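You operate a simulated robot arm through the tools that you are given. There is no shell and no other tool.

You are at the controls of a simulated two-armed robot. One attempt, no reset.

TASK
Close and lock the right clear door and wipe the smear off it with the teal cloth.
Fine: the cloth goes back on the ledge; the other door stays. What is to be rubbed or washed off counts as gone when no trace of it is left.

Only the result counts: the job must be done as asked and must still hold three seconds after the hand-in. Knocking over, shifting, dropping, spilling or breaking anything else fails it. Flat cloth is picked up by pressing the open fingertips on it (5 to 10 N) and closing them slowly along it; thin cloth reads only 2 to 8 mm in the jaws.

THE ROBOT
Two 7-joint arms with fingered hands on one trunk that stands fixed in place. Base frame: the origin is at the foot of the trunk, x ahead of it, y to its left, z up. Lengths are in mm, angles in degrees, forces in N, time in s.
The left shoulder is at [24, 125, 1353], the right one opposite. With the tool pointing down near the work surface each hand reaches from about 100 to 480 mm from the base axis, measured 20 degrees to its own side. Payload 4 kg a hand.
Tool frame (each hand has its own): the origin (TCP) lies between the finger pads and is the grasp point; the fingertips stand 29 mm ahead of it; z points along the fingers, y is the line along which they close. The gripper opens to 100 mm; its body begins 34 mm behind the TCP. The gripper is a hand of 5 fingers: y runs from the thumb to the fingers, the wrist lies at [-15, -105, -177] in the tool frame, and closing takes about 1.5 s.
Orientation is that of the tool frame in the base frame, as a unit quaternion [x, y, z, w]. With the fingers straight down and the wrist toward the robot, the tool's x, y and z point along [0, 1, 0], [1, 0, 0] and [0, 0, -1] of the base frame.

THE INTERFACE
- The arms move only by the tool drive_tool. It takes "left_deltas", "right_deltas" or both (then of equal length, played together; a hand with none holds still); each is a list of rows, each a list of 7 numbers: the shift along the tool's x, y, z in units of 200 mm (1.0 is 200 mm), then the turn, a rotation vector about the tool's x, y, z in units of 45 degrees (1.0 is 45 degrees), then the opening, from 0 (shut) to 1 (fully open). In form: [[x, y, z, ax, ay, az, gripper], ...]. A call has 1 to 20 rows; each row is the pose to reach, as a shift and turn from the pose commanded when the call began, along the tool's axes at that moment. A call with a number of a shift or a turn outside -1 to 1 is refused whole. Each row takes 0.2 s and may step no farther than 50 mm and 8.6 degrees from the row before; otherwise, or with a gripper value out of range, the whole call is refused. A pose out of reach is approached as far as the arm can. The call stops where the force on the tool passes 40 N (or 10 N more than at its start, if that is more) or the arm is blocked; 0.2 s more then pass. Each finger travels about 45 mm/s and halts on what it meets, pressing with about 28 N; the grip force reading is that of the motor and also rises with nothing between the fingers. The clock runs only during rows and for 0.2 s after the last one: add rows that repeat a pose to give the fingers time. It gives the time, the measured TCP pose, the force on the tool (base axes), the opening and the grip force at its end, in the units of the frame above (readings bear some noise), with the torque about the TCP (base axes, N m) and any sound that the robot's microphone picked up.
- Cameras (640 x 400 px; columns grow to the right, rows downward): "scene" is now at [115.1, 39.7, 1508.8]; the picture's right is [0.43, -0.90, 0.00], its down [-0.26, -0.13, -0.96] and it looks along [0.86, 0.41, -0.29] (base axes); focal length 214 px, centre (320, 200). "left" rides on the left gripper at [-66, -86, -121] in its tool frame; the picture's right is [-0.76, -0.31, 0.58], its down [0.59, -0.70, 0.40] and it looks along [0.28, 0.64, 0.71] (tool axes); focal length 247 px, centre (320, 200). "right" rides on the right gripper at [66, -86, -121] in its tool frame; the picture's right is [-0.76, 0.31, -0.58], its down [-0.59, -0.70, 0.40] and it looks along [-0.28, 0.64, 0.71] (tool axes); focal length 247 px, centre (320, 200).
- grab_frame(camera): a new picture of that camera. The clock stands still meanwhile.
- lift_body(by): moves the trunk up (or, below 0, down) by that many mm; the arms and the scene camera ride with it, the base frame stays. It gives what a move gives, with no picture.
- hand_shape(shape, hand): the hand has 5 fingers and takes this shape, open, in about a second: jaw (thumb against the fingers, like two jaws); tri (thumb and two fingers); tip (a fingertip pinch); poke (one finger out to press); point (the index stretched); flat (the hand flat); cup (the hand cupped); fist (a fist). The gripper value then closes the fingers along that shape, each until it touches; the sizes above hold for jaw. It gives what a move gives, with no picture.
- aim_head(pan, tilt): turns the head with the scene camera to pan (to the left, within 80 degrees either way) and tilt (down, from -29 to 69), counted from straight ahead of the robot (the tilt from the chest, where the trunk bows). It gives what a move gives.
- pixel_to_xyz(camera, pixels): for up to 12 pixels [column, row] of the newest picture of that camera ("zoom" is the newest enlarged one), the place [x, y, z] in the base frame of the surface seen there, good to about 3 mm. The clock stands still meanwhile.
- inspect(camera, box): a new picture of the part [left, top, right, bottom] of that camera's present view, enlarged. The clock stands still meanwhile.
- sign_off(): hands the job in; it is judged then, once.

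Leave the grippers open and the arms clear of the work at the hand-in unless told otherwise.

The tools are called after "Call:" as a command line: name --argument value ..., lists and objects as JSON in quotes. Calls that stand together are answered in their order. drive_tool: Moves the arms, as the interface text tells. Its arguments: {"type":"object","properties":{"left_deltas":{"type":"array","items":{"type":"array","items":{"type":"number"}}},"right_deltas":{"type":"array","items":{"type":"array","items":{"type":"number"}}}},"required":[]} The other tools are called the same way: lift_body (by) moves the trunk up or down; hand_shape (shape, hand) gives the hand a shape; aim_head (pan, tilt) turns the head that bears the scene camera; grab_frame (camera) takes a picture; pixel_to_xyz (camera, pixels) gives the place of the surface under pixels of a picture; inspect (camera, box) takes an enlarged picture of a part of a camera's view; sign_off () hands the job in.

At the start:

```text
t: 0.0
left_eef_pos: [328.3, 470.6, 1419.8]
left_tool_rot: [0.707, 0.708, 0.0, 0.0]
left_ft_force: [-0.2, 0.3, 0.4]
left_torque: [0.04, 0.01, 0.02]
left_grip_width: 99.8
left_grasp_force: 0.1
left_shape: jaw
right_eef_pos: [588.5, 22.7, 1484.2]
right_tool_rot: [0.707, 0.708, 0.0, 0.0]
right_ft_force: [0.3, 0.3, 0.1]
right_torque: [-0.03, 0.01, -0.01]
right_grip_width: 100.0
right_grasp_force: 0.0
right_shape: jaw
trunk travel left (down, up): [-550.0, 197.0]
head pan, tilt (commanded): [25.6, 17.0]
```

scene: 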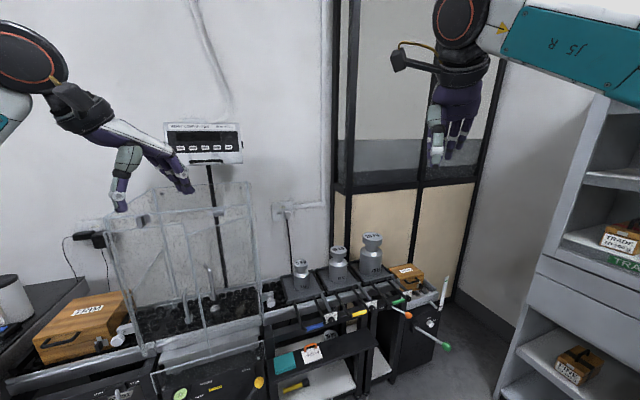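
right: 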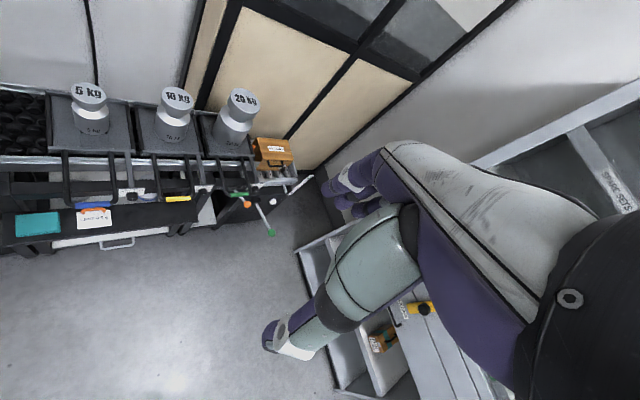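
left: 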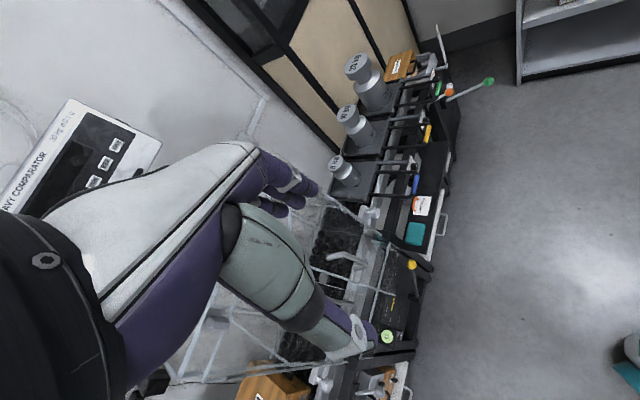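

I see a clear box (a comparator chamber) around column 110-260, row 185-350, and a teal cloth on a ledge near (285,360). I'll start by looking closer at both.

Call:
inspect --camera "scene" --box '[90, 170, 290, 295]'

Call:
inspect --camera "scene" --box '[90, 275, 290, 400]'

Call:
inspect --camera "scene" --box '[240, 240, 460, 400]'

Call:
inspect --camera "left" --box '[160, 180, 480, 400]'

```text
3.20 times, centred on (190, 232) of scene
```

zoom: 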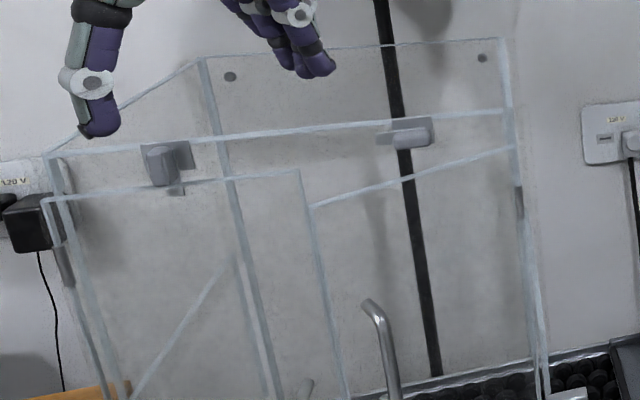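

```text
3.20 times, centred on (190, 338) of scene
```

zoom: 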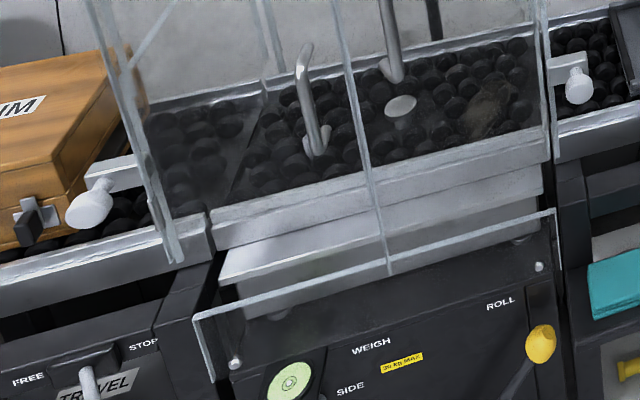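

```text
2.50 times, centred on (350, 320) of scene
```

zoom: 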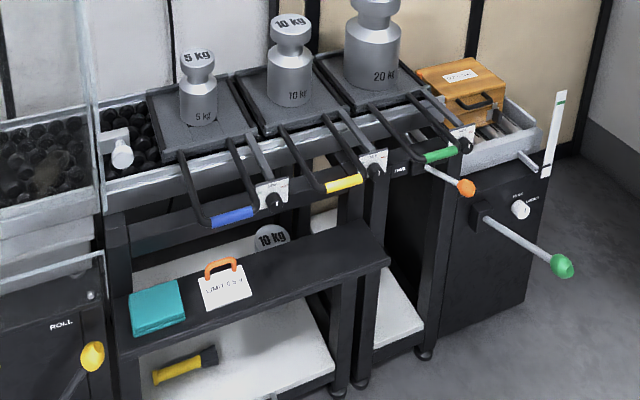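

```text
1.82 times, centred on (320, 290) of left
```

zoom: 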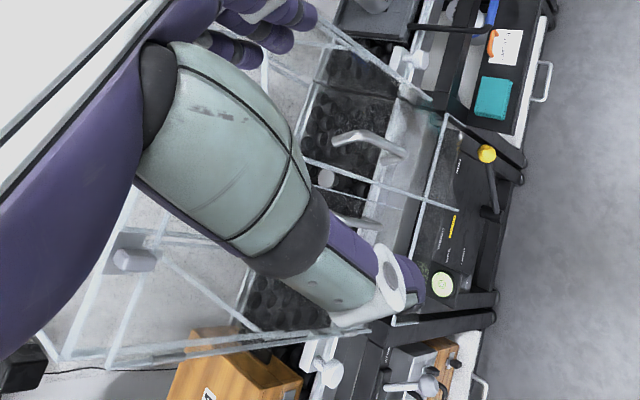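

The zoom of the chamber shows clear panels, top grey latches near scene (145,222) and (216,212), and knobs at (118,340) and (270,300). I'll measure several of these points in the scene picture.

Call:
grab_frame --camera "scene"

Call:
pixel_to_xyz --camera "scene" --pixels '[[141, 222], [217, 212], [118, 340], [270, 301], [153, 212], [248, 183], [106, 219], [258, 305], [143, 355], [285, 362], [184, 228], [260, 382]]'

```text
taken
```

scene: 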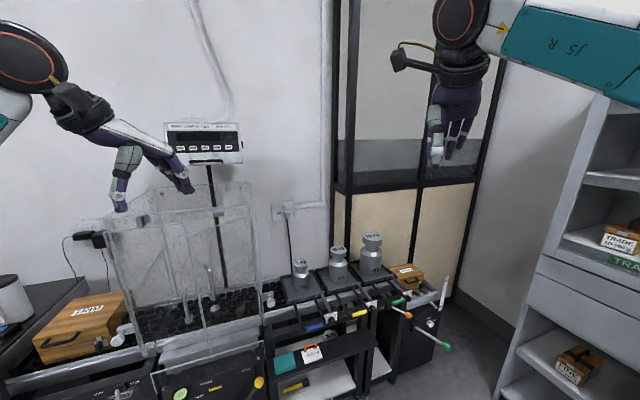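

```text
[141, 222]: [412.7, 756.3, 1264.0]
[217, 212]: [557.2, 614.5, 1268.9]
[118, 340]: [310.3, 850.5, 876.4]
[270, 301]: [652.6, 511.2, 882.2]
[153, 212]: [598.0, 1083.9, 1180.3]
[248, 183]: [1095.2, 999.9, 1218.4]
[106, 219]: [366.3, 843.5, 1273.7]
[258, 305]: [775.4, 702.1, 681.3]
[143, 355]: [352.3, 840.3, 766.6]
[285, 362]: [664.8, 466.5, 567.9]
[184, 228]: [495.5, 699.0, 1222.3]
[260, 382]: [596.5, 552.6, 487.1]
```

The front of the chamber runs from about (366,843) to (652,511), at 50 degrees to my left. I'll turn the head to face it.

Call:
aim_head --pan 50 --tilt 30

Call:
grab_frame --camera "scene"

```text
t: 0.9
left_eef_pos: [328.7, 470.1, 1418.7]
left_tool_rot: [0.707, 0.707, 0.0, 0.0]
left_ft_force: [0.4, 0.3, 0.6]
left_torque: [0.02, 0.04, 0.03]
left_grip_width: 99.8
left_grasp_force: 0.0
left_shape: jaw
right_eef_pos: [588.0, 23.5, 1483.9]
right_tool_rot: [0.706, 0.708, 0.0, 0.0]
right_ft_force: [-0.5, 0.4, 0.0]
right_torque: [-0.01, 0.0, -0.01]
right_grip_width: 99.9
right_grasp_force: 0.1
right_shape: jaw
trunk travel left (down, up): [-550.0, 197.0]
head pan, tilt (commanded): [50.0, 30.0]
```

```text
taken
```

scene: 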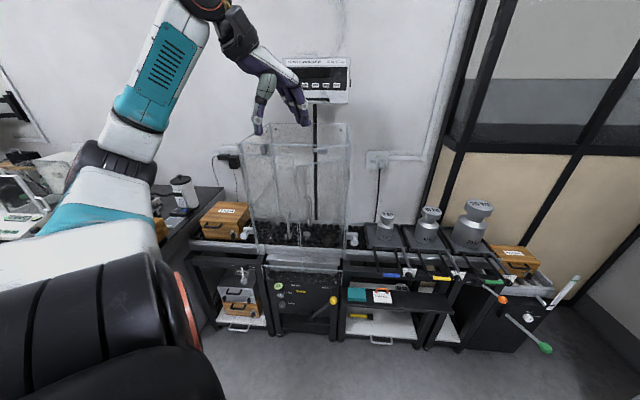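

Call:
inspect --camera "scene" --box '[230, 110, 374, 200]'

Call:
inspect --camera "scene" --box '[230, 180, 374, 270]'

Call:
inspect --camera "scene" --box '[230, 240, 422, 360]'

```text
4.44 times, centred on (302, 155) of scene
```

zoom: 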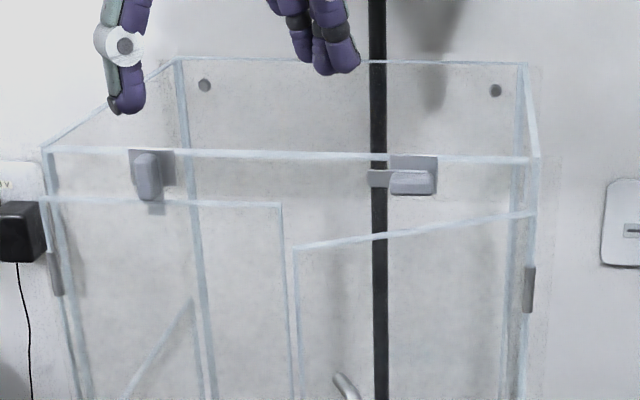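

```text
4.44 times, centred on (302, 225) of scene
```

zoom: 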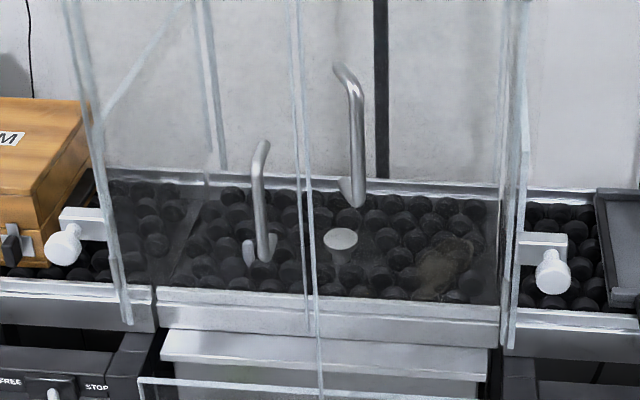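

```text
3.33 times, centred on (326, 300) of scene
```

zoom: 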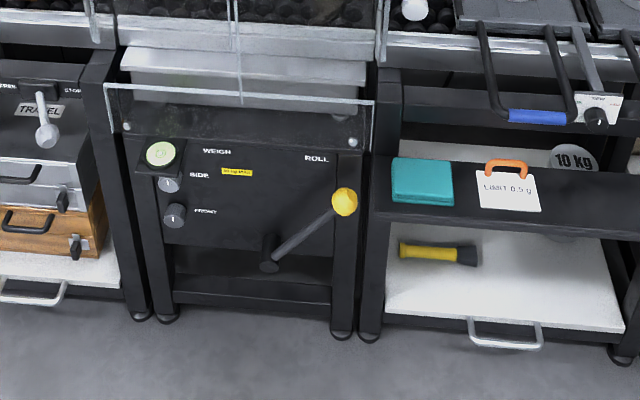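

The right door stands ajar: its top edge runs from the hinge at scene (350,158) to its free edge at (295,166). A brown smear is near (329,240), and the right latch at (323,150) lies flat while the left one at (263,149) points down. I'll measure these points.

Call:
pixel_to_xyz --camera "scene" --pixels '[[263, 149], [323, 150], [310, 208], [289, 226], [329, 240], [296, 166], [350, 158], [348, 175], [307, 196], [311, 226], [316, 150], [302, 270]]'

Call:
inspect --camera "scene" --box '[290, 130, 354, 170]'

Call:
inspect --camera "scene" --box '[290, 200, 370, 250]'

```text
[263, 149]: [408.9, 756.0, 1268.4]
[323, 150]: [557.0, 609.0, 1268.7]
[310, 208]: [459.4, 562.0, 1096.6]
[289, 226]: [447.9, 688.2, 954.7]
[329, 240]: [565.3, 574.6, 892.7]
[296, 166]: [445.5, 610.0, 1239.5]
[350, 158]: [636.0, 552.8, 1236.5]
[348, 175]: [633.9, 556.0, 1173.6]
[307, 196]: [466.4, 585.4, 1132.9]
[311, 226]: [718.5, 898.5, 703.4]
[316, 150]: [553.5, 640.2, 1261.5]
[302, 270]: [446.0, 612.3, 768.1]
```

```text
10.00 times, centred on (322, 150) of scene
```

zoom: 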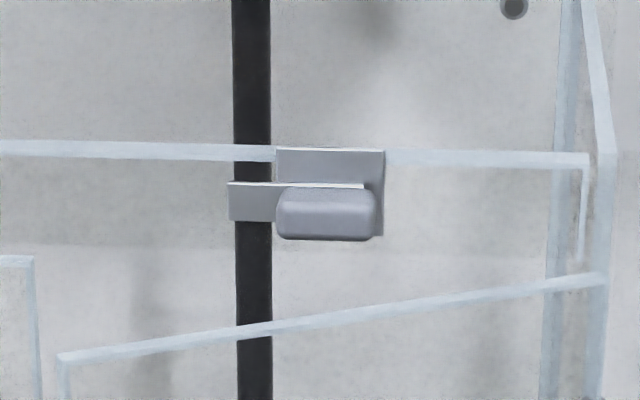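

```text
8.00 times, centred on (330, 225) of scene
```

zoom: 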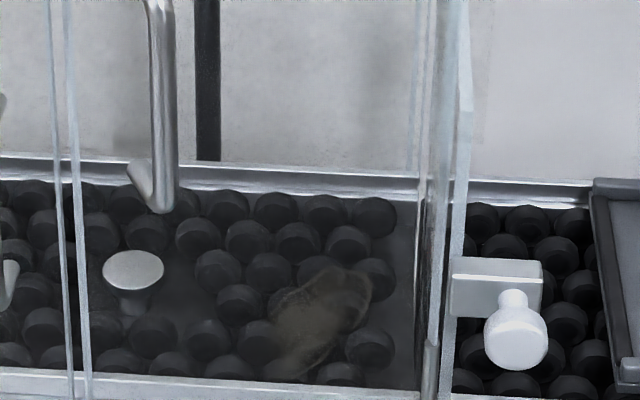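

The door hinges near (636,553) with its free edge at (446,610), so it is about 28 degrees open. I'll enlarge the latch and measure its parts.

Call:
inspect --camera "scene" --box '[306, 140, 338, 160]'

Call:
pixel_to_xyz --camera "zoom" --pixels '[[150, 222], [260, 170], [250, 215], [330, 215], [410, 215], [330, 270], [420, 140], [300, 240], [440, 200], [330, 190]]'

Call:
inspect --camera "scene" --box '[250, 135, 282, 155]'

Call:
pixel_to_xyz --camera "zoom" --pixels '[[150, 222], [260, 170], [250, 215], [330, 215], [250, 320], [260, 360], [230, 300]]'

```text
16.00 times, centred on (322, 150) of scene
```

zoom: 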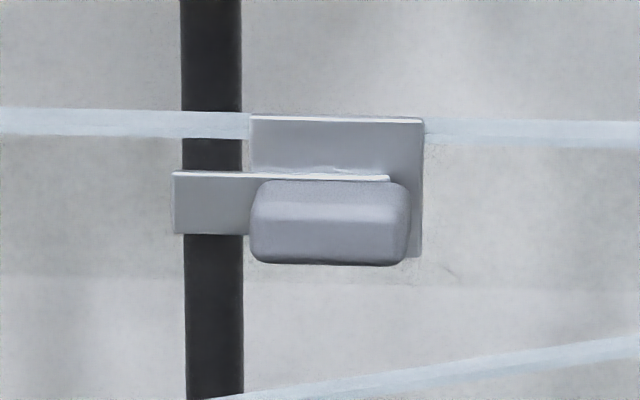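

```text
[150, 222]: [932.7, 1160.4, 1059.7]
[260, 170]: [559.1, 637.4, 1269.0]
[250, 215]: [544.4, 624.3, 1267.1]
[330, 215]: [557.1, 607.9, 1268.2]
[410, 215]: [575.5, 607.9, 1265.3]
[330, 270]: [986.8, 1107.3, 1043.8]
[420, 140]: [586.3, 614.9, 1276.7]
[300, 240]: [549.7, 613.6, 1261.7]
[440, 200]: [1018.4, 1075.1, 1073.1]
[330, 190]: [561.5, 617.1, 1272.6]
```

```text
16.00 times, centred on (266, 145) of scene
```

zoom: 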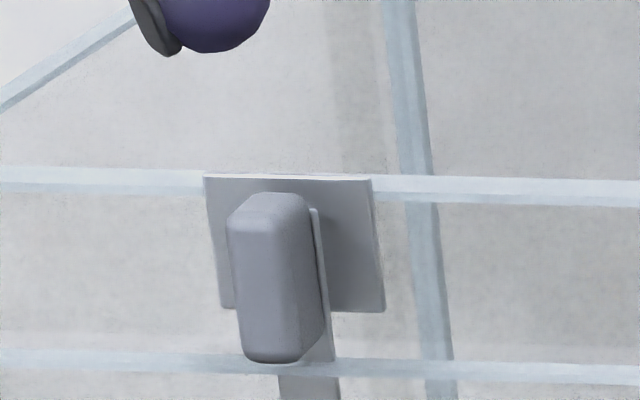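

```text
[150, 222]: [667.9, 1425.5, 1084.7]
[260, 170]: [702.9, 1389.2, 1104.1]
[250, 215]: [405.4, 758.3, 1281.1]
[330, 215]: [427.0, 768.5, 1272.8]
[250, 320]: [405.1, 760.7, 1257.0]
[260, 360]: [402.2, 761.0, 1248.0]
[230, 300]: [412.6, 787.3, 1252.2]
```

The latch pivot is near (556,610,1267), with the tab now pointing left and needing a quarter turn to point down. Next I'll measure the smear closely, with door edges, to judge which face it is on.

Call:
inspect --camera "scene" --box '[310, 222, 358, 252]'

Call:
pixel_to_xyz --camera "zoom" --pixels '[[280, 140], [300, 160], [320, 180], [250, 200], [280, 220], [230, 230], [340, 150], [260, 260], [300, 120], [350, 190], [200, 200], [240, 290]]'

Call:
inspect --camera "scene" --box '[330, 270, 426, 330]'

Call:
pixel_to_xyz --camera "zoom" --pixels '[[120, 115], [190, 115], [120, 175], [190, 175], [150, 145], [100, 220], [260, 190], [330, 190], [390, 30], [60, 180], [400, 110], [300, 130]]'

```text
13.33 times, centred on (334, 237) of scene
```

zoom: 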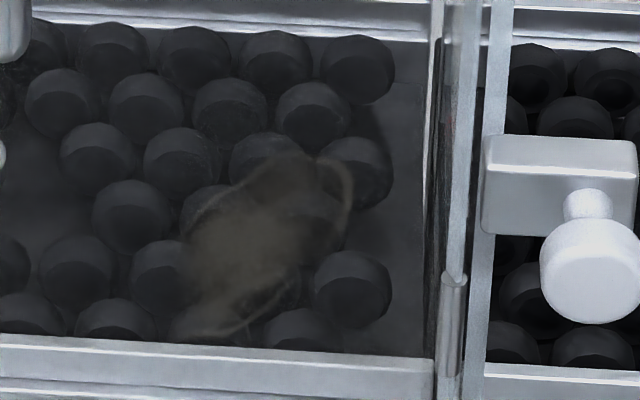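

```text
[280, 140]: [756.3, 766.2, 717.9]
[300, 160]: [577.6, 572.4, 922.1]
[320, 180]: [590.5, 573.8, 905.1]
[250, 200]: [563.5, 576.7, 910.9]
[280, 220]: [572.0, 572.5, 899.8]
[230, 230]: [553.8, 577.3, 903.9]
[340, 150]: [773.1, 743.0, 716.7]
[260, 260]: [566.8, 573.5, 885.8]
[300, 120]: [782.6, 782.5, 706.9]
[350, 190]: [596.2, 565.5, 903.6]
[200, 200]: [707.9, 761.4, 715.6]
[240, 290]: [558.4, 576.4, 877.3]
```

```text
6.67 times, centred on (378, 300) of scene
```

zoom: 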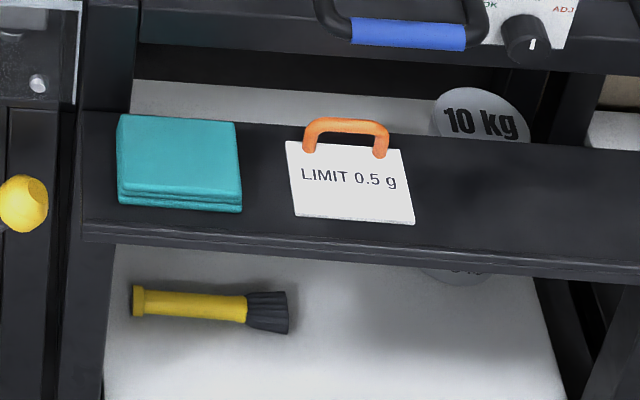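

```text
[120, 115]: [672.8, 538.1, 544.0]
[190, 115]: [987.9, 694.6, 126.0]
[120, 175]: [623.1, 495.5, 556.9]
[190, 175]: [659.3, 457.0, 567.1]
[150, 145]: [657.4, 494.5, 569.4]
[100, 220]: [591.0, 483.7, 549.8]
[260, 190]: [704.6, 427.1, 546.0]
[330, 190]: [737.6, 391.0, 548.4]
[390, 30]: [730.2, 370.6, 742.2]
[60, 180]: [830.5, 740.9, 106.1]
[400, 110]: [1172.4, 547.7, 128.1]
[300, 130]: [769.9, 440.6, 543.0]
```

Smear points lie on the door plane, spanning z about 870 to 925. To see which face it lies on, I'll enlarge the door's free edge top corner and hinge edge and measure them.

Call:
inspect --camera "scene" --box '[290, 160, 306, 170]'

Call:
pixel_to_xyz --camera "zoom" --pixels '[[240, 230], [220, 260], [320, 210], [320, 220], [320, 230], [320, 240], [320, 250], [500, 205], [500, 215], [240, 300], [260, 300], [210, 300]]'

Call:
inspect --camera "scene" --box '[338, 148, 362, 163]'

Call:
pixel_to_xyz --camera "zoom" --pixels '[[200, 280], [200, 290], [200, 270], [300, 260], [300, 270], [300, 250], [350, 260], [340, 240]]'

```text
16.00 times, centred on (298, 165) of scene
```

zoom: 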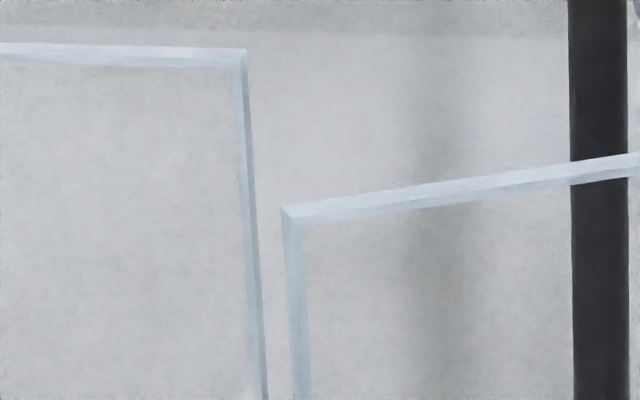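

```text
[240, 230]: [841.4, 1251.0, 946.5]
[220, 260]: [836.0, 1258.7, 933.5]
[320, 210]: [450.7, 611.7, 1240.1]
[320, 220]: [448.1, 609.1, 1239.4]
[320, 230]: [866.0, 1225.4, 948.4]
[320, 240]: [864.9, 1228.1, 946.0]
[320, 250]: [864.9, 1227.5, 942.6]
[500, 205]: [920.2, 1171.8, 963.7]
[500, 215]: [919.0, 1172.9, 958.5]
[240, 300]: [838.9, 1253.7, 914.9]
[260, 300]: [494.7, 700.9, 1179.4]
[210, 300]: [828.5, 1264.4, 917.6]
```

```text
16.00 times, centred on (350, 156) of scene
```

zoom: 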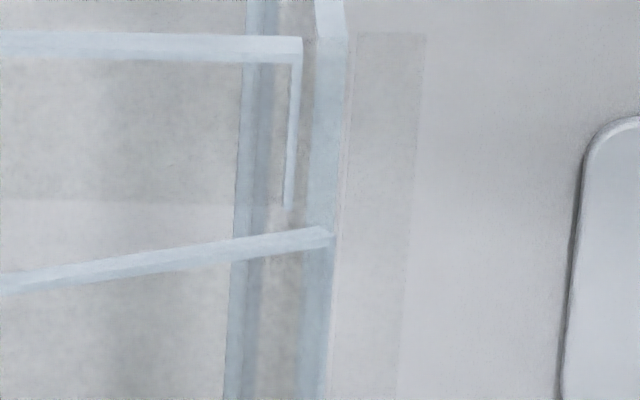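

```text
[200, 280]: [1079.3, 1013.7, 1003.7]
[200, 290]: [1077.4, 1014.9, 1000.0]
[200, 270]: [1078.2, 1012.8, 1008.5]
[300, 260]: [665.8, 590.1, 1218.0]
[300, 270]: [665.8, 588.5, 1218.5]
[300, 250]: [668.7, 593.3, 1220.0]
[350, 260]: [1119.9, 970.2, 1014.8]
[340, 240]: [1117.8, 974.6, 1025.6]
```

The top edge shows a back and a front stripe. I'll sample it along its length to fit its front and back lines.

Call:
inspect --camera "scene" --box '[326, 152, 350, 167]'

Call:
pixel_to_xyz --camera "zoom" --pixels '[[150, 210], [150, 214], [150, 218], [150, 222], [150, 226], [400, 172], [400, 176], [400, 180], [400, 184], [400, 188], [400, 192], [150, 230]]'

Call:
inspect --camera "scene" --box '[294, 258, 318, 273]'

```text
16.00 times, centred on (338, 160) of scene
```

zoom: 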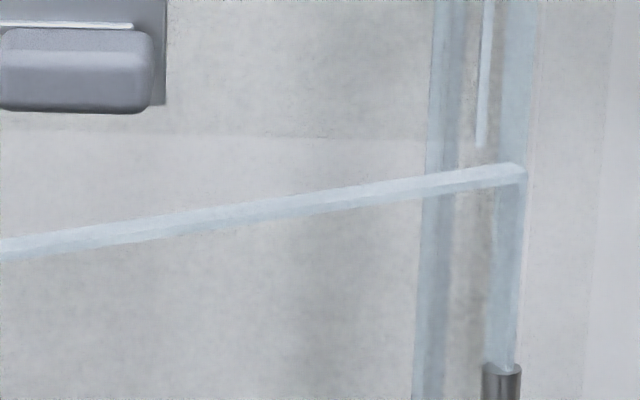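

```text
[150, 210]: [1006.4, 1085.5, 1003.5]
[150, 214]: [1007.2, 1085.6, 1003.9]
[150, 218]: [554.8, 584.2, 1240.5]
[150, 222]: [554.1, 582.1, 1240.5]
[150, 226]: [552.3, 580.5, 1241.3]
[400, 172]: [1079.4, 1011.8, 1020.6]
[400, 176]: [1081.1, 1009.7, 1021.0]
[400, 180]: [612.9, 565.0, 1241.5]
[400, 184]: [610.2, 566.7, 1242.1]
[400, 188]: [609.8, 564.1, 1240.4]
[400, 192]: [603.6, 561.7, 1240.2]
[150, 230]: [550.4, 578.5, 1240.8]
```

```text
16.00 times, centred on (306, 266) of scene
```

zoom: 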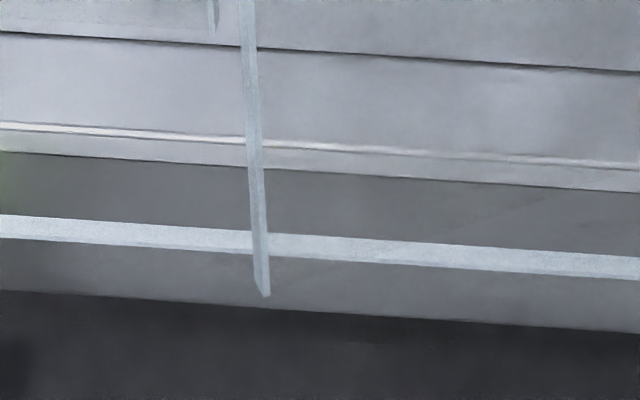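

At u = -20 the smear's depth matches the front stripe of the edge, so the smear is on the outer, robot-side face. Now I'll check the structure above the cloth to know the headroom for the hand.

Call:
inspect --camera "scene" --box '[320, 225, 448, 305]'

Call:
pixel_to_xyz --camera "zoom" --pixels '[[200, 110], [200, 135], [200, 155], [200, 185], [110, 180], [105, 300], [300, 245], [245, 140], [260, 215], [170, 340], [230, 365], [40, 360]]'

```text
5.00 times, centred on (384, 265) of scene
```

zoom: 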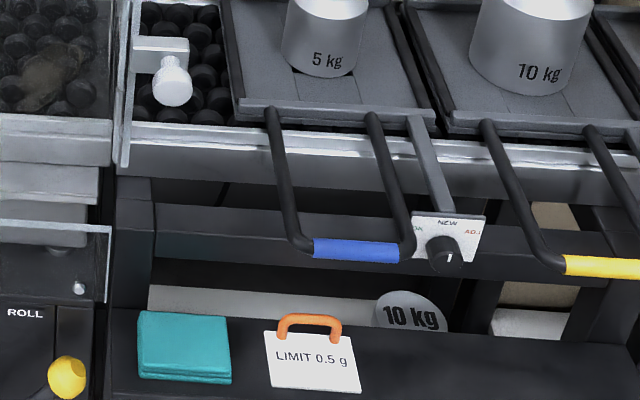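

```text
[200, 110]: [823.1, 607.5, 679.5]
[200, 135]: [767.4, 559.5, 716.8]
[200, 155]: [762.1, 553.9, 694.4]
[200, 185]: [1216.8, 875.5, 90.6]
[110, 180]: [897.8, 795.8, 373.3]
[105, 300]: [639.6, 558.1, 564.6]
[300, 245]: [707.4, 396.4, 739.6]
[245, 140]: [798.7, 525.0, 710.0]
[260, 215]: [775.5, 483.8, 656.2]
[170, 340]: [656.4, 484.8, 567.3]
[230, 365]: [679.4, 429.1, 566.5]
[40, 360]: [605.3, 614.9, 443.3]
```

The space above the cloth is clear up to the blue handle at u≥205, z 742, so the cloth can be reached from above. First I'll turn the left hand to face the chamber: a 45 degree yaw to the left about the vertical.

Call:
drive_tool --left_deltas '[[0, 0, 0, 0, 0, -0.17, 1], [0, 0, 0, 0, 0, -0.34, 1], [0, 0, 0, 0, 0, -0.51, 1], [0, 0, 0, 0, 0, -0.68, 1], [0, 0, 0, 0, 0, -0.85, 1], [0, 0, 0, 0, 0, -1.0, 1]]'

```text
t: 2.3
left_eef_pos: [329.5, 468.9, 1420.5]
left_tool_rot: [0.382, 0.924, 0.002, 0.001]
left_ft_force: [-0.8, 0.0, 0.8]
left_torque: [0.03, 0.02, 0.02]
left_grip_width: 99.9
left_grasp_force: 0.2
left_shape: jaw
right_eef_pos: [587.9, 21.4, 1483.5]
right_tool_rot: [0.707, 0.707, 0.0, 0.0]
right_ft_force: [0.0, 0.1, 0.8]
right_torque: [0.01, -0.02, 0.02]
right_grip_width: 99.8
right_grasp_force: 0.0
right_shape: jaw
trunk travel left (down, up): [-550.0, 197.0]
head pan, tilt (commanded): [50.0, 30.0]
```

The yaw is done; tool y now points at the chamber. Next I'll pitch the fingers up in two 45 degree steps so they point horizontally at the door.

Call:
drive_tool --left_deltas '[[0, 0, 0, -0.17, 0, 0, 1], [0, 0, 0, -0.34, 0, 0, 1], [0, 0, 0, -0.51, 0, 0, 1], [0, 0, 0, -0.68, 0, 0, 1], [0, 0, 0, -0.85, 0, 0, 1], [0, 0, 0, -1.0, 0, 0, 1]]'

Call:
drive_tool --left_deltas '[[0, 0, 0, -0.17, 0, 0, 1], [0, 0, 0, -0.34, 0, 0, 1], [0, 0, 0, -0.51, 0, 0, 1], [0, 0, 0, -0.68, 0, 0, 1], [0, 0, 0, -0.85, 0, 0, 1], [0, 0, 0, -1.0, 0, 0, 1]]'

Call:
hand_shape --hand "left" --shape "poke"

Call:
grab_frame --camera "scene"

Call:
grab_frame --camera "left"

```text
t: 3.7
left_eef_pos: [344.4, 484.3, 1428.7]
left_tool_rot: [0.354, 0.853, 0.354, 0.146]
left_ft_force: [-0.1, 0.1, -0.6]
left_torque: [0.0, -0.01, 0.01]
left_grip_width: 99.8
left_grasp_force: 0.3
left_shape: jaw
left hand out of reach, approached as far as the arm can: row 5, 6
right_eef_pos: [588.0, 23.3, 1482.6]
right_tool_rot: [0.707, 0.708, 0.0, -0.001]
right_ft_force: [0.3, -0.5, -0.2]
right_torque: [-0.01, -0.02, 0.0]
right_grip_width: 99.7
right_grasp_force: 0.1
right_shape: jaw
trunk travel left (down, up): [-550.0, 197.0]
head pan, tilt (commanded): [50.0, 30.0]
```

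```text
t: 5.1
left_eef_pos: [349.5, 490.6, 1429.7]
left_tool_rot: [0.271, 0.652, 0.654, 0.272]
left_ft_force: [0.4, -0.2, 0.4]
left_torque: [-0.01, 0.03, 0.03]
left_grip_width: 99.9
left_grasp_force: 0.0
left_shape: jaw
left hand out of reach, approached as far as the arm can: row 1, 2, 3, 4, 5, 6
right_eef_pos: [587.6, 22.8, 1483.9]
right_tool_rot: [0.707, 0.707, 0.0, -0.001]
right_ft_force: [-0.2, -0.2, 0.7]
right_torque: [0.04, 0.01, 0.0]
right_grip_width: 100.0
right_grasp_force: 0.0
right_shape: jaw
trunk travel left (down, up): [-550.0, 197.0]
head pan, tilt (commanded): [50.0, 30.0]
```

```text
t: 6.0
left_eef_pos: [350.9, 490.7, 1428.6]
left_tool_rot: [0.271, 0.652, 0.654, 0.271]
left_ft_force: [0.3, -0.2, 0.5]
left_torque: [0.02, 0.01, 0.0]
left_grip_width: 0.2
left_grasp_force: 0.0
left_shape: poke
right_eef_pos: [589.2, 23.7, 1483.4]
right_tool_rot: [0.706, 0.708, 0.0, 0.0]
right_ft_force: [-0.3, 0.5, -0.3]
right_torque: [0.0, 0.03, -0.02]
right_grip_width: 99.7
right_grasp_force: 0.0
right_shape: jaw
trunk travel left (down, up): [-550.0, 197.0]
head pan, tilt (commanded): [50.0, 30.0]
```

```text
taken
```

scene: 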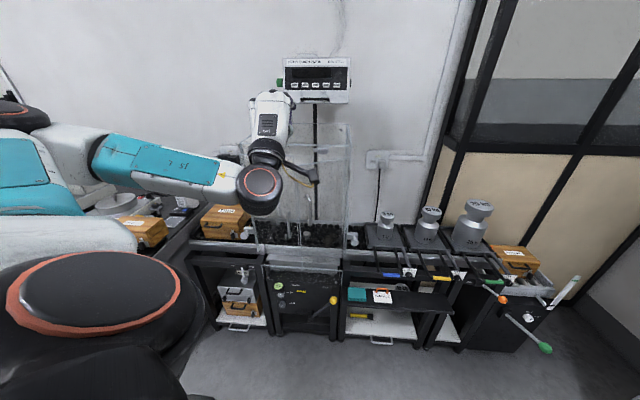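

```text
taken
```

left: 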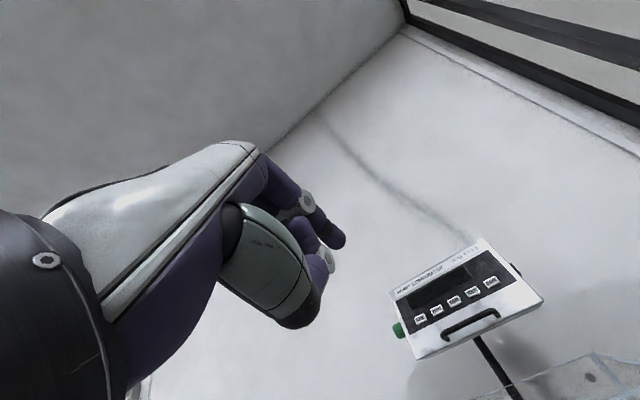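

The hand now points at the chamber with the index stretched; its tip seems to be at (336,240) in the left picture. I'll measure the fingertip's place.

Call:
pixel_to_xyz --camera "left" --pixels '[[336, 239], [341, 243], [328, 228], [326, 262], [310, 202], [322, 290], [290, 322], [332, 248]]'

Call:
inspect --camera "left" --box '[200, 130, 400, 330]'

Call:
inspect --camera "scene" --box '[210, 80, 370, 220]'

```text
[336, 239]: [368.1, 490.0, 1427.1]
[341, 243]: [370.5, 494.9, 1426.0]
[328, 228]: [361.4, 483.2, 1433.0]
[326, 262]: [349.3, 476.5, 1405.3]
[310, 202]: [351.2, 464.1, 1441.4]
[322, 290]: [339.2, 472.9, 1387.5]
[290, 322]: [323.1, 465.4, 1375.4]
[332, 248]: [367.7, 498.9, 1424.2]
```

```text
2.00 times, centred on (300, 230) of left
```

zoom: 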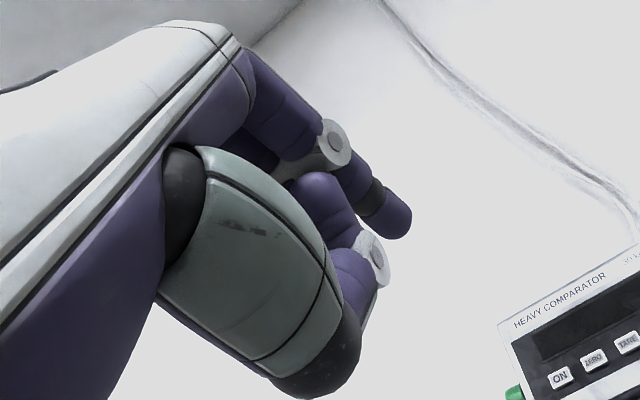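

```text
2.86 times, centred on (290, 150) of scene
```

zoom: 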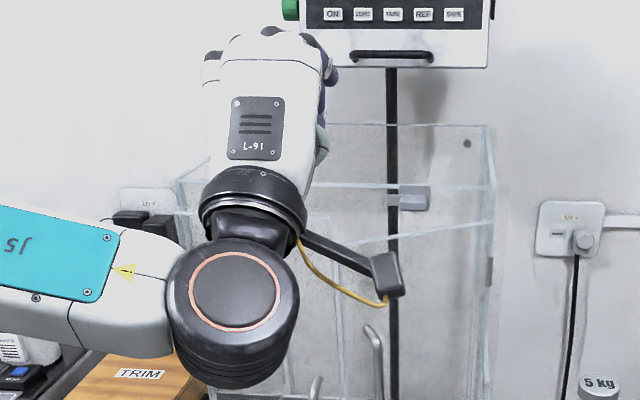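

The poke fingertip sits about 22 mm ahead of the TCP and 11 mm to its right. I'll lower the hand to z about 1204 in front of the door's upper part, above the handle (top about 1140) and below the latch.

Call:
drive_tool --left_deltas '[[0, -0.2, 0, 0, 0, 0, 0], [-0.02, -0.4, 0, 0, 0, 0, 0], [-0.04, -0.6, 0, 0, 0, 0, 0], [-0.04, -0.8, 0, 0, 0, 0, 0], [-0.04, -1.0, 0, 0, 0, 0, 0]]'

Call:
grab_frame --camera "left"

Call:
grab_frame --camera "scene"

```text
t: 7.2
left_eef_pos: [353.6, 487.1, 1226.5]
left_tool_rot: [0.271, 0.653, 0.653, 0.271]
left_ft_force: [0.5, -0.2, -0.5]
left_torque: [0.05, 0.0, 0.03]
left_grip_width: 0.1
left_grasp_force: 0.1
left_shape: poke
right_eef_pos: [588.1, 23.1, 1483.1]
right_tool_rot: [0.706, 0.708, 0.0, -0.001]
right_ft_force: [-0.5, 0.1, -0.3]
right_torque: [0.01, -0.02, -0.01]
right_grip_width: 99.9
right_grasp_force: 0.1
right_shape: jaw
trunk travel left (down, up): [-550.0, 197.0]
head pan, tilt (commanded): [50.0, 30.0]
```

```text
taken
```

left: 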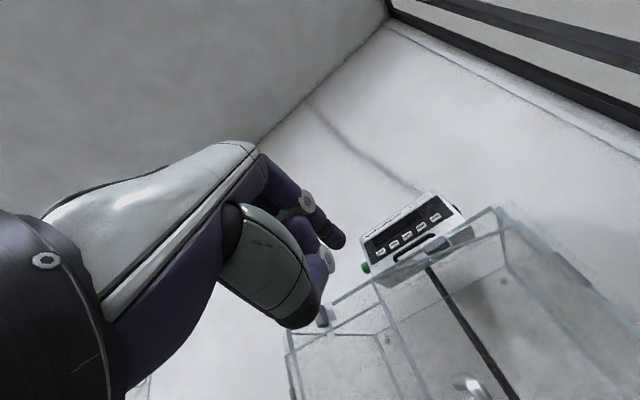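

```text
taken
```

scene: 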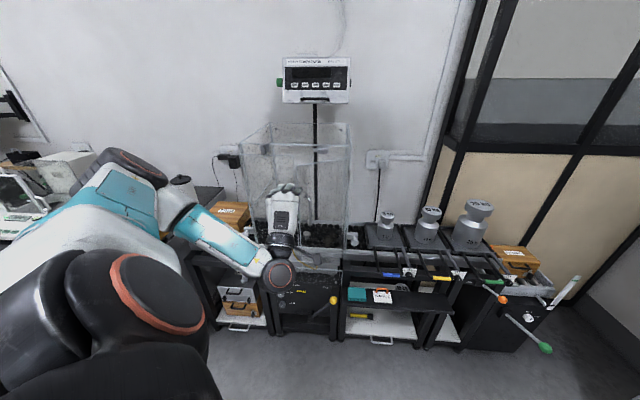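

The hand is at u=-94, d=594, z=1226. I'll move 120 mm forward and 22 mm down, stopping short of the door glass, which should be at d≈764.

Call:
drive_tool --left_deltas '[[0, -0.05, 0.2, 0, 0, 0, 0], [0, -0.1, 0.4, 0, 0, 0, 0], [0, -0.11, 0.55, 0, 0, 0, 0], [0, -0.11, 0.6, 0, 0, 0, 0]]'

Call:
grab_frame --camera "left"

Call:
inspect --camera "scene" --box '[230, 120, 374, 270]'

```text
t: 8.2
left_eef_pos: [439.5, 569.3, 1205.3]
left_tool_rot: [0.271, 0.653, 0.653, 0.271]
left_ft_force: [-0.4, -0.4, 0.0]
left_torque: [0.01, 0.01, -0.04]
left_grip_width: 0.0
left_grasp_force: 0.0
left_shape: poke
right_eef_pos: [588.9, 22.2, 1482.8]
right_tool_rot: [0.707, 0.707, 0.0, 0.0]
right_ft_force: [0.4, -0.6, -0.1]
right_torque: [-0.03, 0.0, 0.02]
right_grip_width: 99.8
right_grasp_force: 0.1
right_shape: jaw
trunk travel left (down, up): [-550.0, 197.0]
head pan, tilt (commanded): [50.0, 30.0]
```

```text
taken
```

left: 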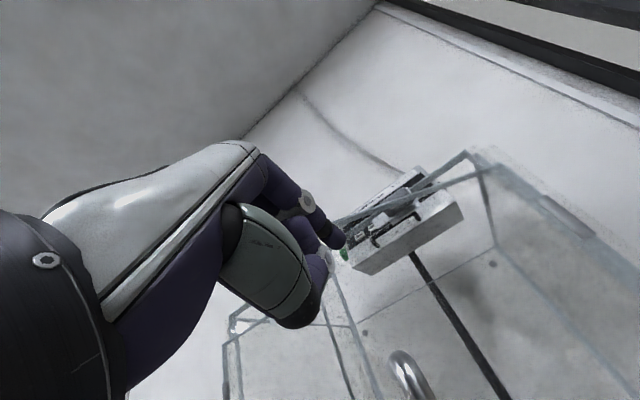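

```text
2.67 times, centred on (302, 195) of scene
```

zoom: 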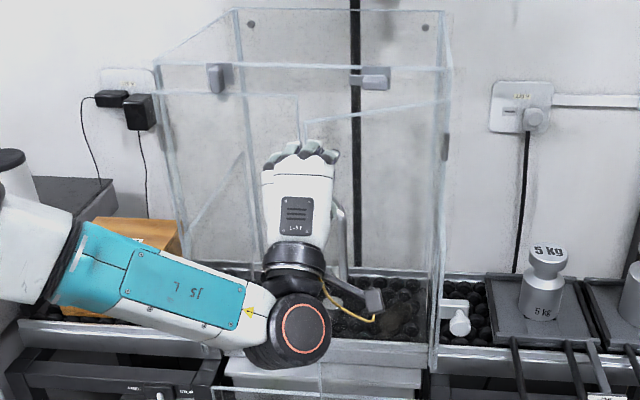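

The hand is clear and above the handle. I'll shift 15 mm to the right so all fingers stay in front of the right door, then push forward slowly in 10 mm steps and watch the force.

Call:
drive_tool --left_deltas '[[-0.04, 0, 0.06, 0, 0, 0, 0], [-0.075, 0, 0.12, 0, 0, 0, 0], [-0.075, 0, 0.17, 0, 0, 0, 0], [-0.075, 0, 0.22, 0, 0, 0, 0], [-0.075, 0, 0.26, 0, 0, 0, 0], [-0.075, 0, 0.3, 0, 0, 0, 0]]'

Call:
inspect --camera "scene" --box '[270, 140, 374, 220]'

```text
t: 9.6
left_eef_pos: [494.7, 602.5, 1205.6]
left_tool_rot: [0.271, 0.653, 0.653, 0.271]
left_ft_force: [0.2, -1.0, 0.6]
left_torque: [0.0, 0.02, 0.0]
left_grip_width: 0.0
left_grasp_force: 0.1
left_shape: poke
right_eef_pos: [588.0, 23.0, 1483.9]
right_tool_rot: [0.706, 0.708, -0.001, -0.001]
right_ft_force: [0.1, -0.3, -1.2]
right_torque: [-0.01, 0.03, 0.0]
right_grip_width: 99.7
right_grasp_force: 0.0
right_shape: jaw
trunk travel left (down, up): [-550.0, 197.0]
head pan, tilt (commanded): [50.0, 30.0]
```

```text
5.00 times, centred on (322, 180) of scene
```

zoom: 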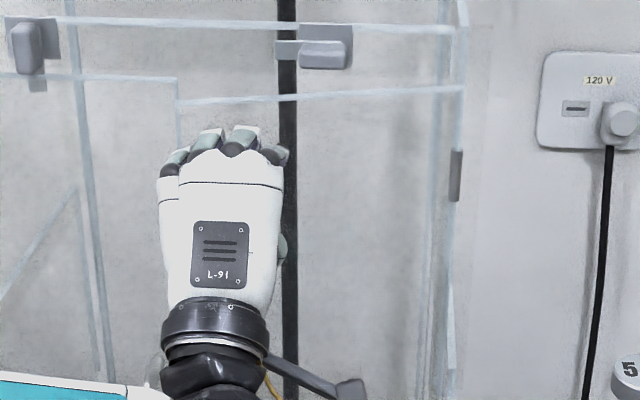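

The door swings with almost no force; its top edge is now nearly level. I'll keep pushing in smaller steps until it meets the frame.

Call:
drive_tool --left_deltas '[[0, 0, 0.04, 0, 0, 0, 0], [0, 0, 0.08, 0, 0, 0, 0], [0, 0, 0.12, 0, 0, 0, 0], [0, 0, 0.15, 0, 0, 0, 0], [0, 0, 0.17, 0, 0, 0, 0], [0, 0, 0.19, 0, 0, 0, 0]]'

Call:
inspect --camera "scene" --box '[270, 140, 374, 220]'

```text
t: 11.0
left_eef_pos: [519.8, 629.1, 1207.7]
left_tool_rot: [0.27, 0.653, 0.654, 0.27]
left_ft_force: [-2.0, -2.5, 1.0]
left_torque: [0.0, 0.02, 0.03]
left_grip_width: 0.1
left_grasp_force: 0.1
left_shape: poke
right_eef_pos: [586.9, 21.7, 1484.5]
right_tool_rot: [0.708, 0.707, 0.0, 0.0]
right_ft_force: [-1.1, 0.1, 0.3]
right_torque: [-0.03, 0.0, 0.01]
right_grip_width: 99.9
right_grasp_force: 0.0
right_shape: jaw
trunk travel left (down, up): [-550.0, 197.0]
head pan, tilt (commanded): [50.0, 30.0]
```

```text
5.00 times, centred on (322, 180) of scene
```

zoom: 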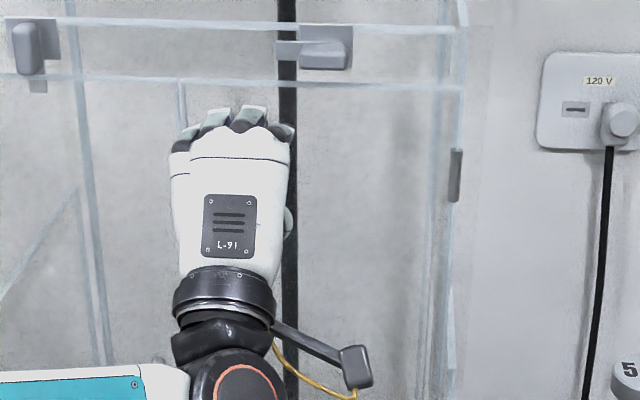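

The door edge is nearly flush with the left door's edge at zoom (180,81), with 3 N of force. I'll push a few more millimetres until it firmly stops.

Call:
drive_tool --left_deltas '[[0, 0, 0.015, 0, 0, 0, 0], [0, 0, 0.03, 0, 0, 0, 0], [0, 0, 0.045, 0, 0, 0, 0], [0, 0, 0.06, 0, 0, 0, 0]]'

Call:
inspect --camera "scene" --box '[290, 145, 322, 165]'

```text
t: 12.1
left_eef_pos: [522.8, 630.0, 1214.3]
left_tool_rot: [0.27, 0.648, 0.657, 0.275]
left_ft_force: [-26.0, -22.3, 5.1]
left_torque: [0.05, 0.08, 0.44]
left_grip_width: 0.0
left_grasp_force: 0.0
left_shape: poke
right_eef_pos: [581.8, 18.6, 1486.1]
right_tool_rot: [0.707, 0.708, 0.003, 0.0]
right_ft_force: [-0.6, 0.2, 0.9]
right_torque: [0.02, 0.0, -0.05]
right_grip_width: 99.8
right_grasp_force: 0.1
right_shape: jaw
trunk travel left (down, up): [-550.0, 197.0]
head pan, tilt (commanded): [50.0, 30.0]
stopped in row 4 (left hand): the force on the tool passed its limit at 42 N (the readings are from after the stop); the commanded pose is now the measured one
```

```text
16.00 times, centred on (306, 155) of scene
```

zoom: 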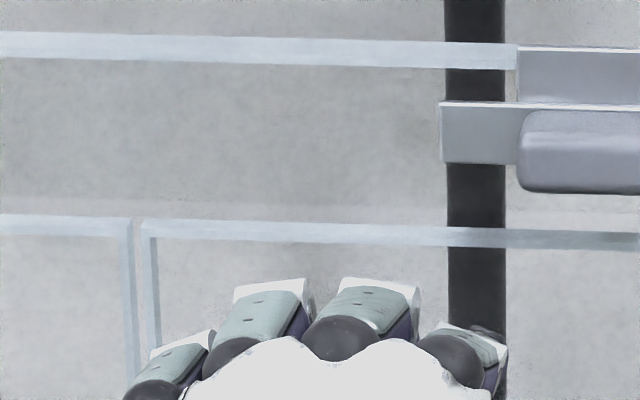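

The door is flush with the left door and firmly stopped at 42 N. I'll back off 60 mm and check that it stays closed.

Call:
drive_tool --left_deltas '[[0, 0, -0.05, 0, 0, 0, 0], [0, 0, -0.1, 0, 0, 0, 0], [0, 0, -0.2, 0, 0, 0, 0], [0, 0, -0.3, 0, 0, 0, 0]]'

Call:
inspect --camera "scene" --box '[280, 135, 360, 185]'

```text
t: 13.1
left_eef_pos: [485.8, 592.4, 1209.3]
left_tool_rot: [0.27, 0.652, 0.655, 0.272]
left_ft_force: [0.1, 0.5, -0.1]
left_torque: [0.01, 0.03, 0.01]
left_grip_width: 0.0
left_grasp_force: 0.1
left_shape: poke
right_eef_pos: [587.7, 22.1, 1484.5]
right_tool_rot: [0.707, 0.707, 0.001, 0.0]
right_ft_force: [0.1, 0.5, -0.2]
right_torque: [-0.02, -0.01, -0.02]
right_grip_width: 100.0
right_grasp_force: 0.1
right_shape: jaw
trunk travel left (down, up): [-550.0, 197.0]
head pan, tilt (commanded): [50.0, 30.0]
```

```text
8.00 times, centred on (320, 160) of scene
```

zoom: 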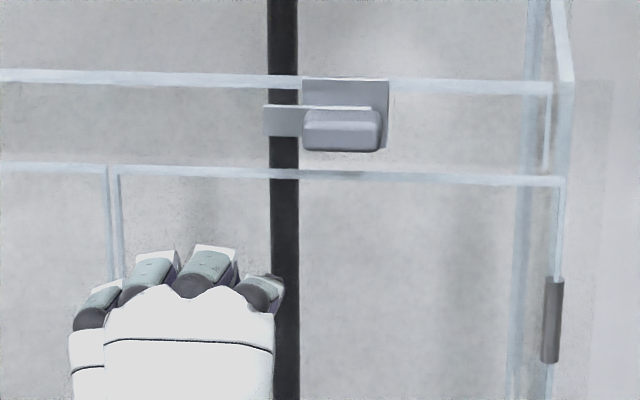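

The door stays closed, flush along its top. For the latch I want a longer finger, so I'll back off 80 mm and try the "point" shape.

Call:
drive_tool --left_deltas '[[0, 0, -0.2, 0, 0, 0, 0], [0, 0, -0.4, 0, 0, 0, 0]]'

Call:
hand_shape --hand "left" --shape "point"

Call:
inspect --camera "left" --box '[200, 130, 440, 330]'

Call:
inspect --camera "scene" --box '[260, 130, 372, 230]'

```text
t: 13.7
left_eef_pos: [427.2, 535.5, 1209.0]
left_tool_rot: [0.27, 0.652, 0.655, 0.272]
left_ft_force: [0.3, -0.4, 0.0]
left_torque: [-0.02, 0.01, -0.02]
left_grip_width: 0.0
left_grasp_force: 0.0
left_shape: poke
right_eef_pos: [588.0, 21.7, 1484.1]
right_tool_rot: [0.707, 0.707, 0.0, 0.0]
right_ft_force: [0.4, 0.6, 0.2]
right_torque: [-0.01, 0.0, 0.04]
right_grip_width: 99.9
right_grasp_force: 0.1
right_shape: jaw
trunk travel left (down, up): [-550.0, 197.0]
head pan, tilt (commanded): [50.0, 30.0]
```

```text
t: 14.6
left_eef_pos: [428.1, 536.9, 1207.4]
left_tool_rot: [0.271, 0.651, 0.655, 0.272]
left_ft_force: [-0.1, 0.0, 0.8]
left_torque: [0.01, 0.01, 0.02]
left_grip_width: 0.1
left_grasp_force: 0.0
left_shape: point
right_eef_pos: [588.6, 22.6, 1484.1]
right_tool_rot: [0.707, 0.708, -0.001, 0.0]
right_ft_force: [-0.4, 0.2, 0.2]
right_torque: [-0.01, -0.01, 0.01]
right_grip_width: 99.8
right_grasp_force: 0.1
right_shape: jaw
trunk travel left (down, up): [-550.0, 197.0]
head pan, tilt (commanded): [50.0, 30.0]
```

```text
2.00 times, centred on (320, 230) of left
```

zoom: 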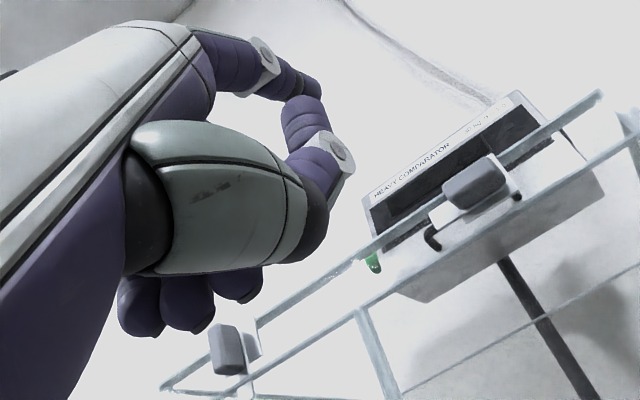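

```text
4.00 times, centred on (316, 180) of scene
```

zoom: 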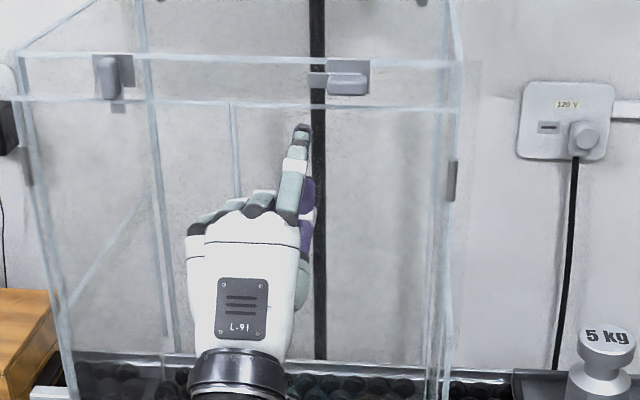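

The index now points straight ahead, its tip at zoom (303,128). I'll measure the fingertip and its length in both pictures.

Call:
pixel_to_xyz --camera "zoom" --pixels '[[303, 127], [301, 133], [308, 130], [296, 150], [293, 165], [290, 190], [285, 215], [308, 190], [305, 235], [230, 205]]'

Call:
grab_frame --camera "left"

Call:
pixel_to_xyz --camera "left" --pixels '[[358, 174], [353, 172], [345, 168], [333, 160], [355, 188], [368, 206], [362, 218], [360, 235], [320, 155]]'

```text
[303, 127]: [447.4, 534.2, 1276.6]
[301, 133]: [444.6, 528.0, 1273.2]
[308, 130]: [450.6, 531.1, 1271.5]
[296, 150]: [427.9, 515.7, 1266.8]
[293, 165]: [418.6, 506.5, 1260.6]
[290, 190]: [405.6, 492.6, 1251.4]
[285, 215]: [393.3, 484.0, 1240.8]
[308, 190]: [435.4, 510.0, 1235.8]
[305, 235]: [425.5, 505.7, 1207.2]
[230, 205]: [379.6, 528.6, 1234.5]
```

```text
taken
```

left: 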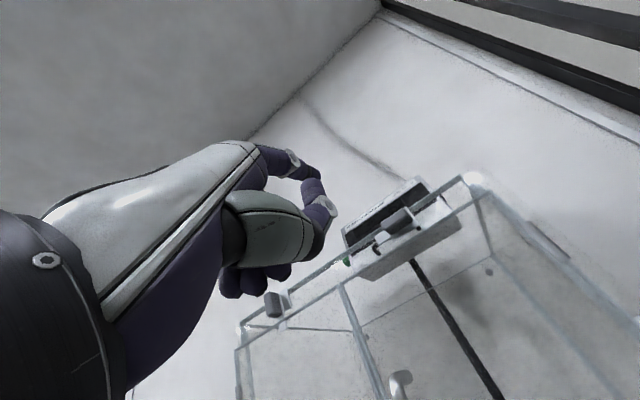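

```text
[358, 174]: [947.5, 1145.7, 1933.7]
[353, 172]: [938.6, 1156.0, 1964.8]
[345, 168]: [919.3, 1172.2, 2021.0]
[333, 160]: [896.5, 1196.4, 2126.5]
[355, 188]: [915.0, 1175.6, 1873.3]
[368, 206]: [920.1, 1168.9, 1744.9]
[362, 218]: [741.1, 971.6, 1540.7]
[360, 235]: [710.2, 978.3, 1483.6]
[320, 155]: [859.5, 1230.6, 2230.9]
```

The index tip is at about (449,533,1275): 67 mm above the TCP and 15 mm ahead. I'll check the thumb's forward extent in the left picture.

Call:
pixel_to_xyz --camera "left" --pixels '[[327, 207], [334, 207], [315, 188], [322, 192], [318, 172], [312, 168], [294, 157], [316, 230], [322, 238], [280, 272], [336, 200]]'

```text
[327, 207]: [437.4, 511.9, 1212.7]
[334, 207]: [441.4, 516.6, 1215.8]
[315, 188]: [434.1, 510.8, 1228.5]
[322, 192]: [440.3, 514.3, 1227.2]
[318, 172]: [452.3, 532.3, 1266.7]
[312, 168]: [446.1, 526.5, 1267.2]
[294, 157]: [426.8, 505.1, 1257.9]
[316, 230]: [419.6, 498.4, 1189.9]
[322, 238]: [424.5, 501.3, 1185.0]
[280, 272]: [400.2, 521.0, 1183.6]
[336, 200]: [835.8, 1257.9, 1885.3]
```

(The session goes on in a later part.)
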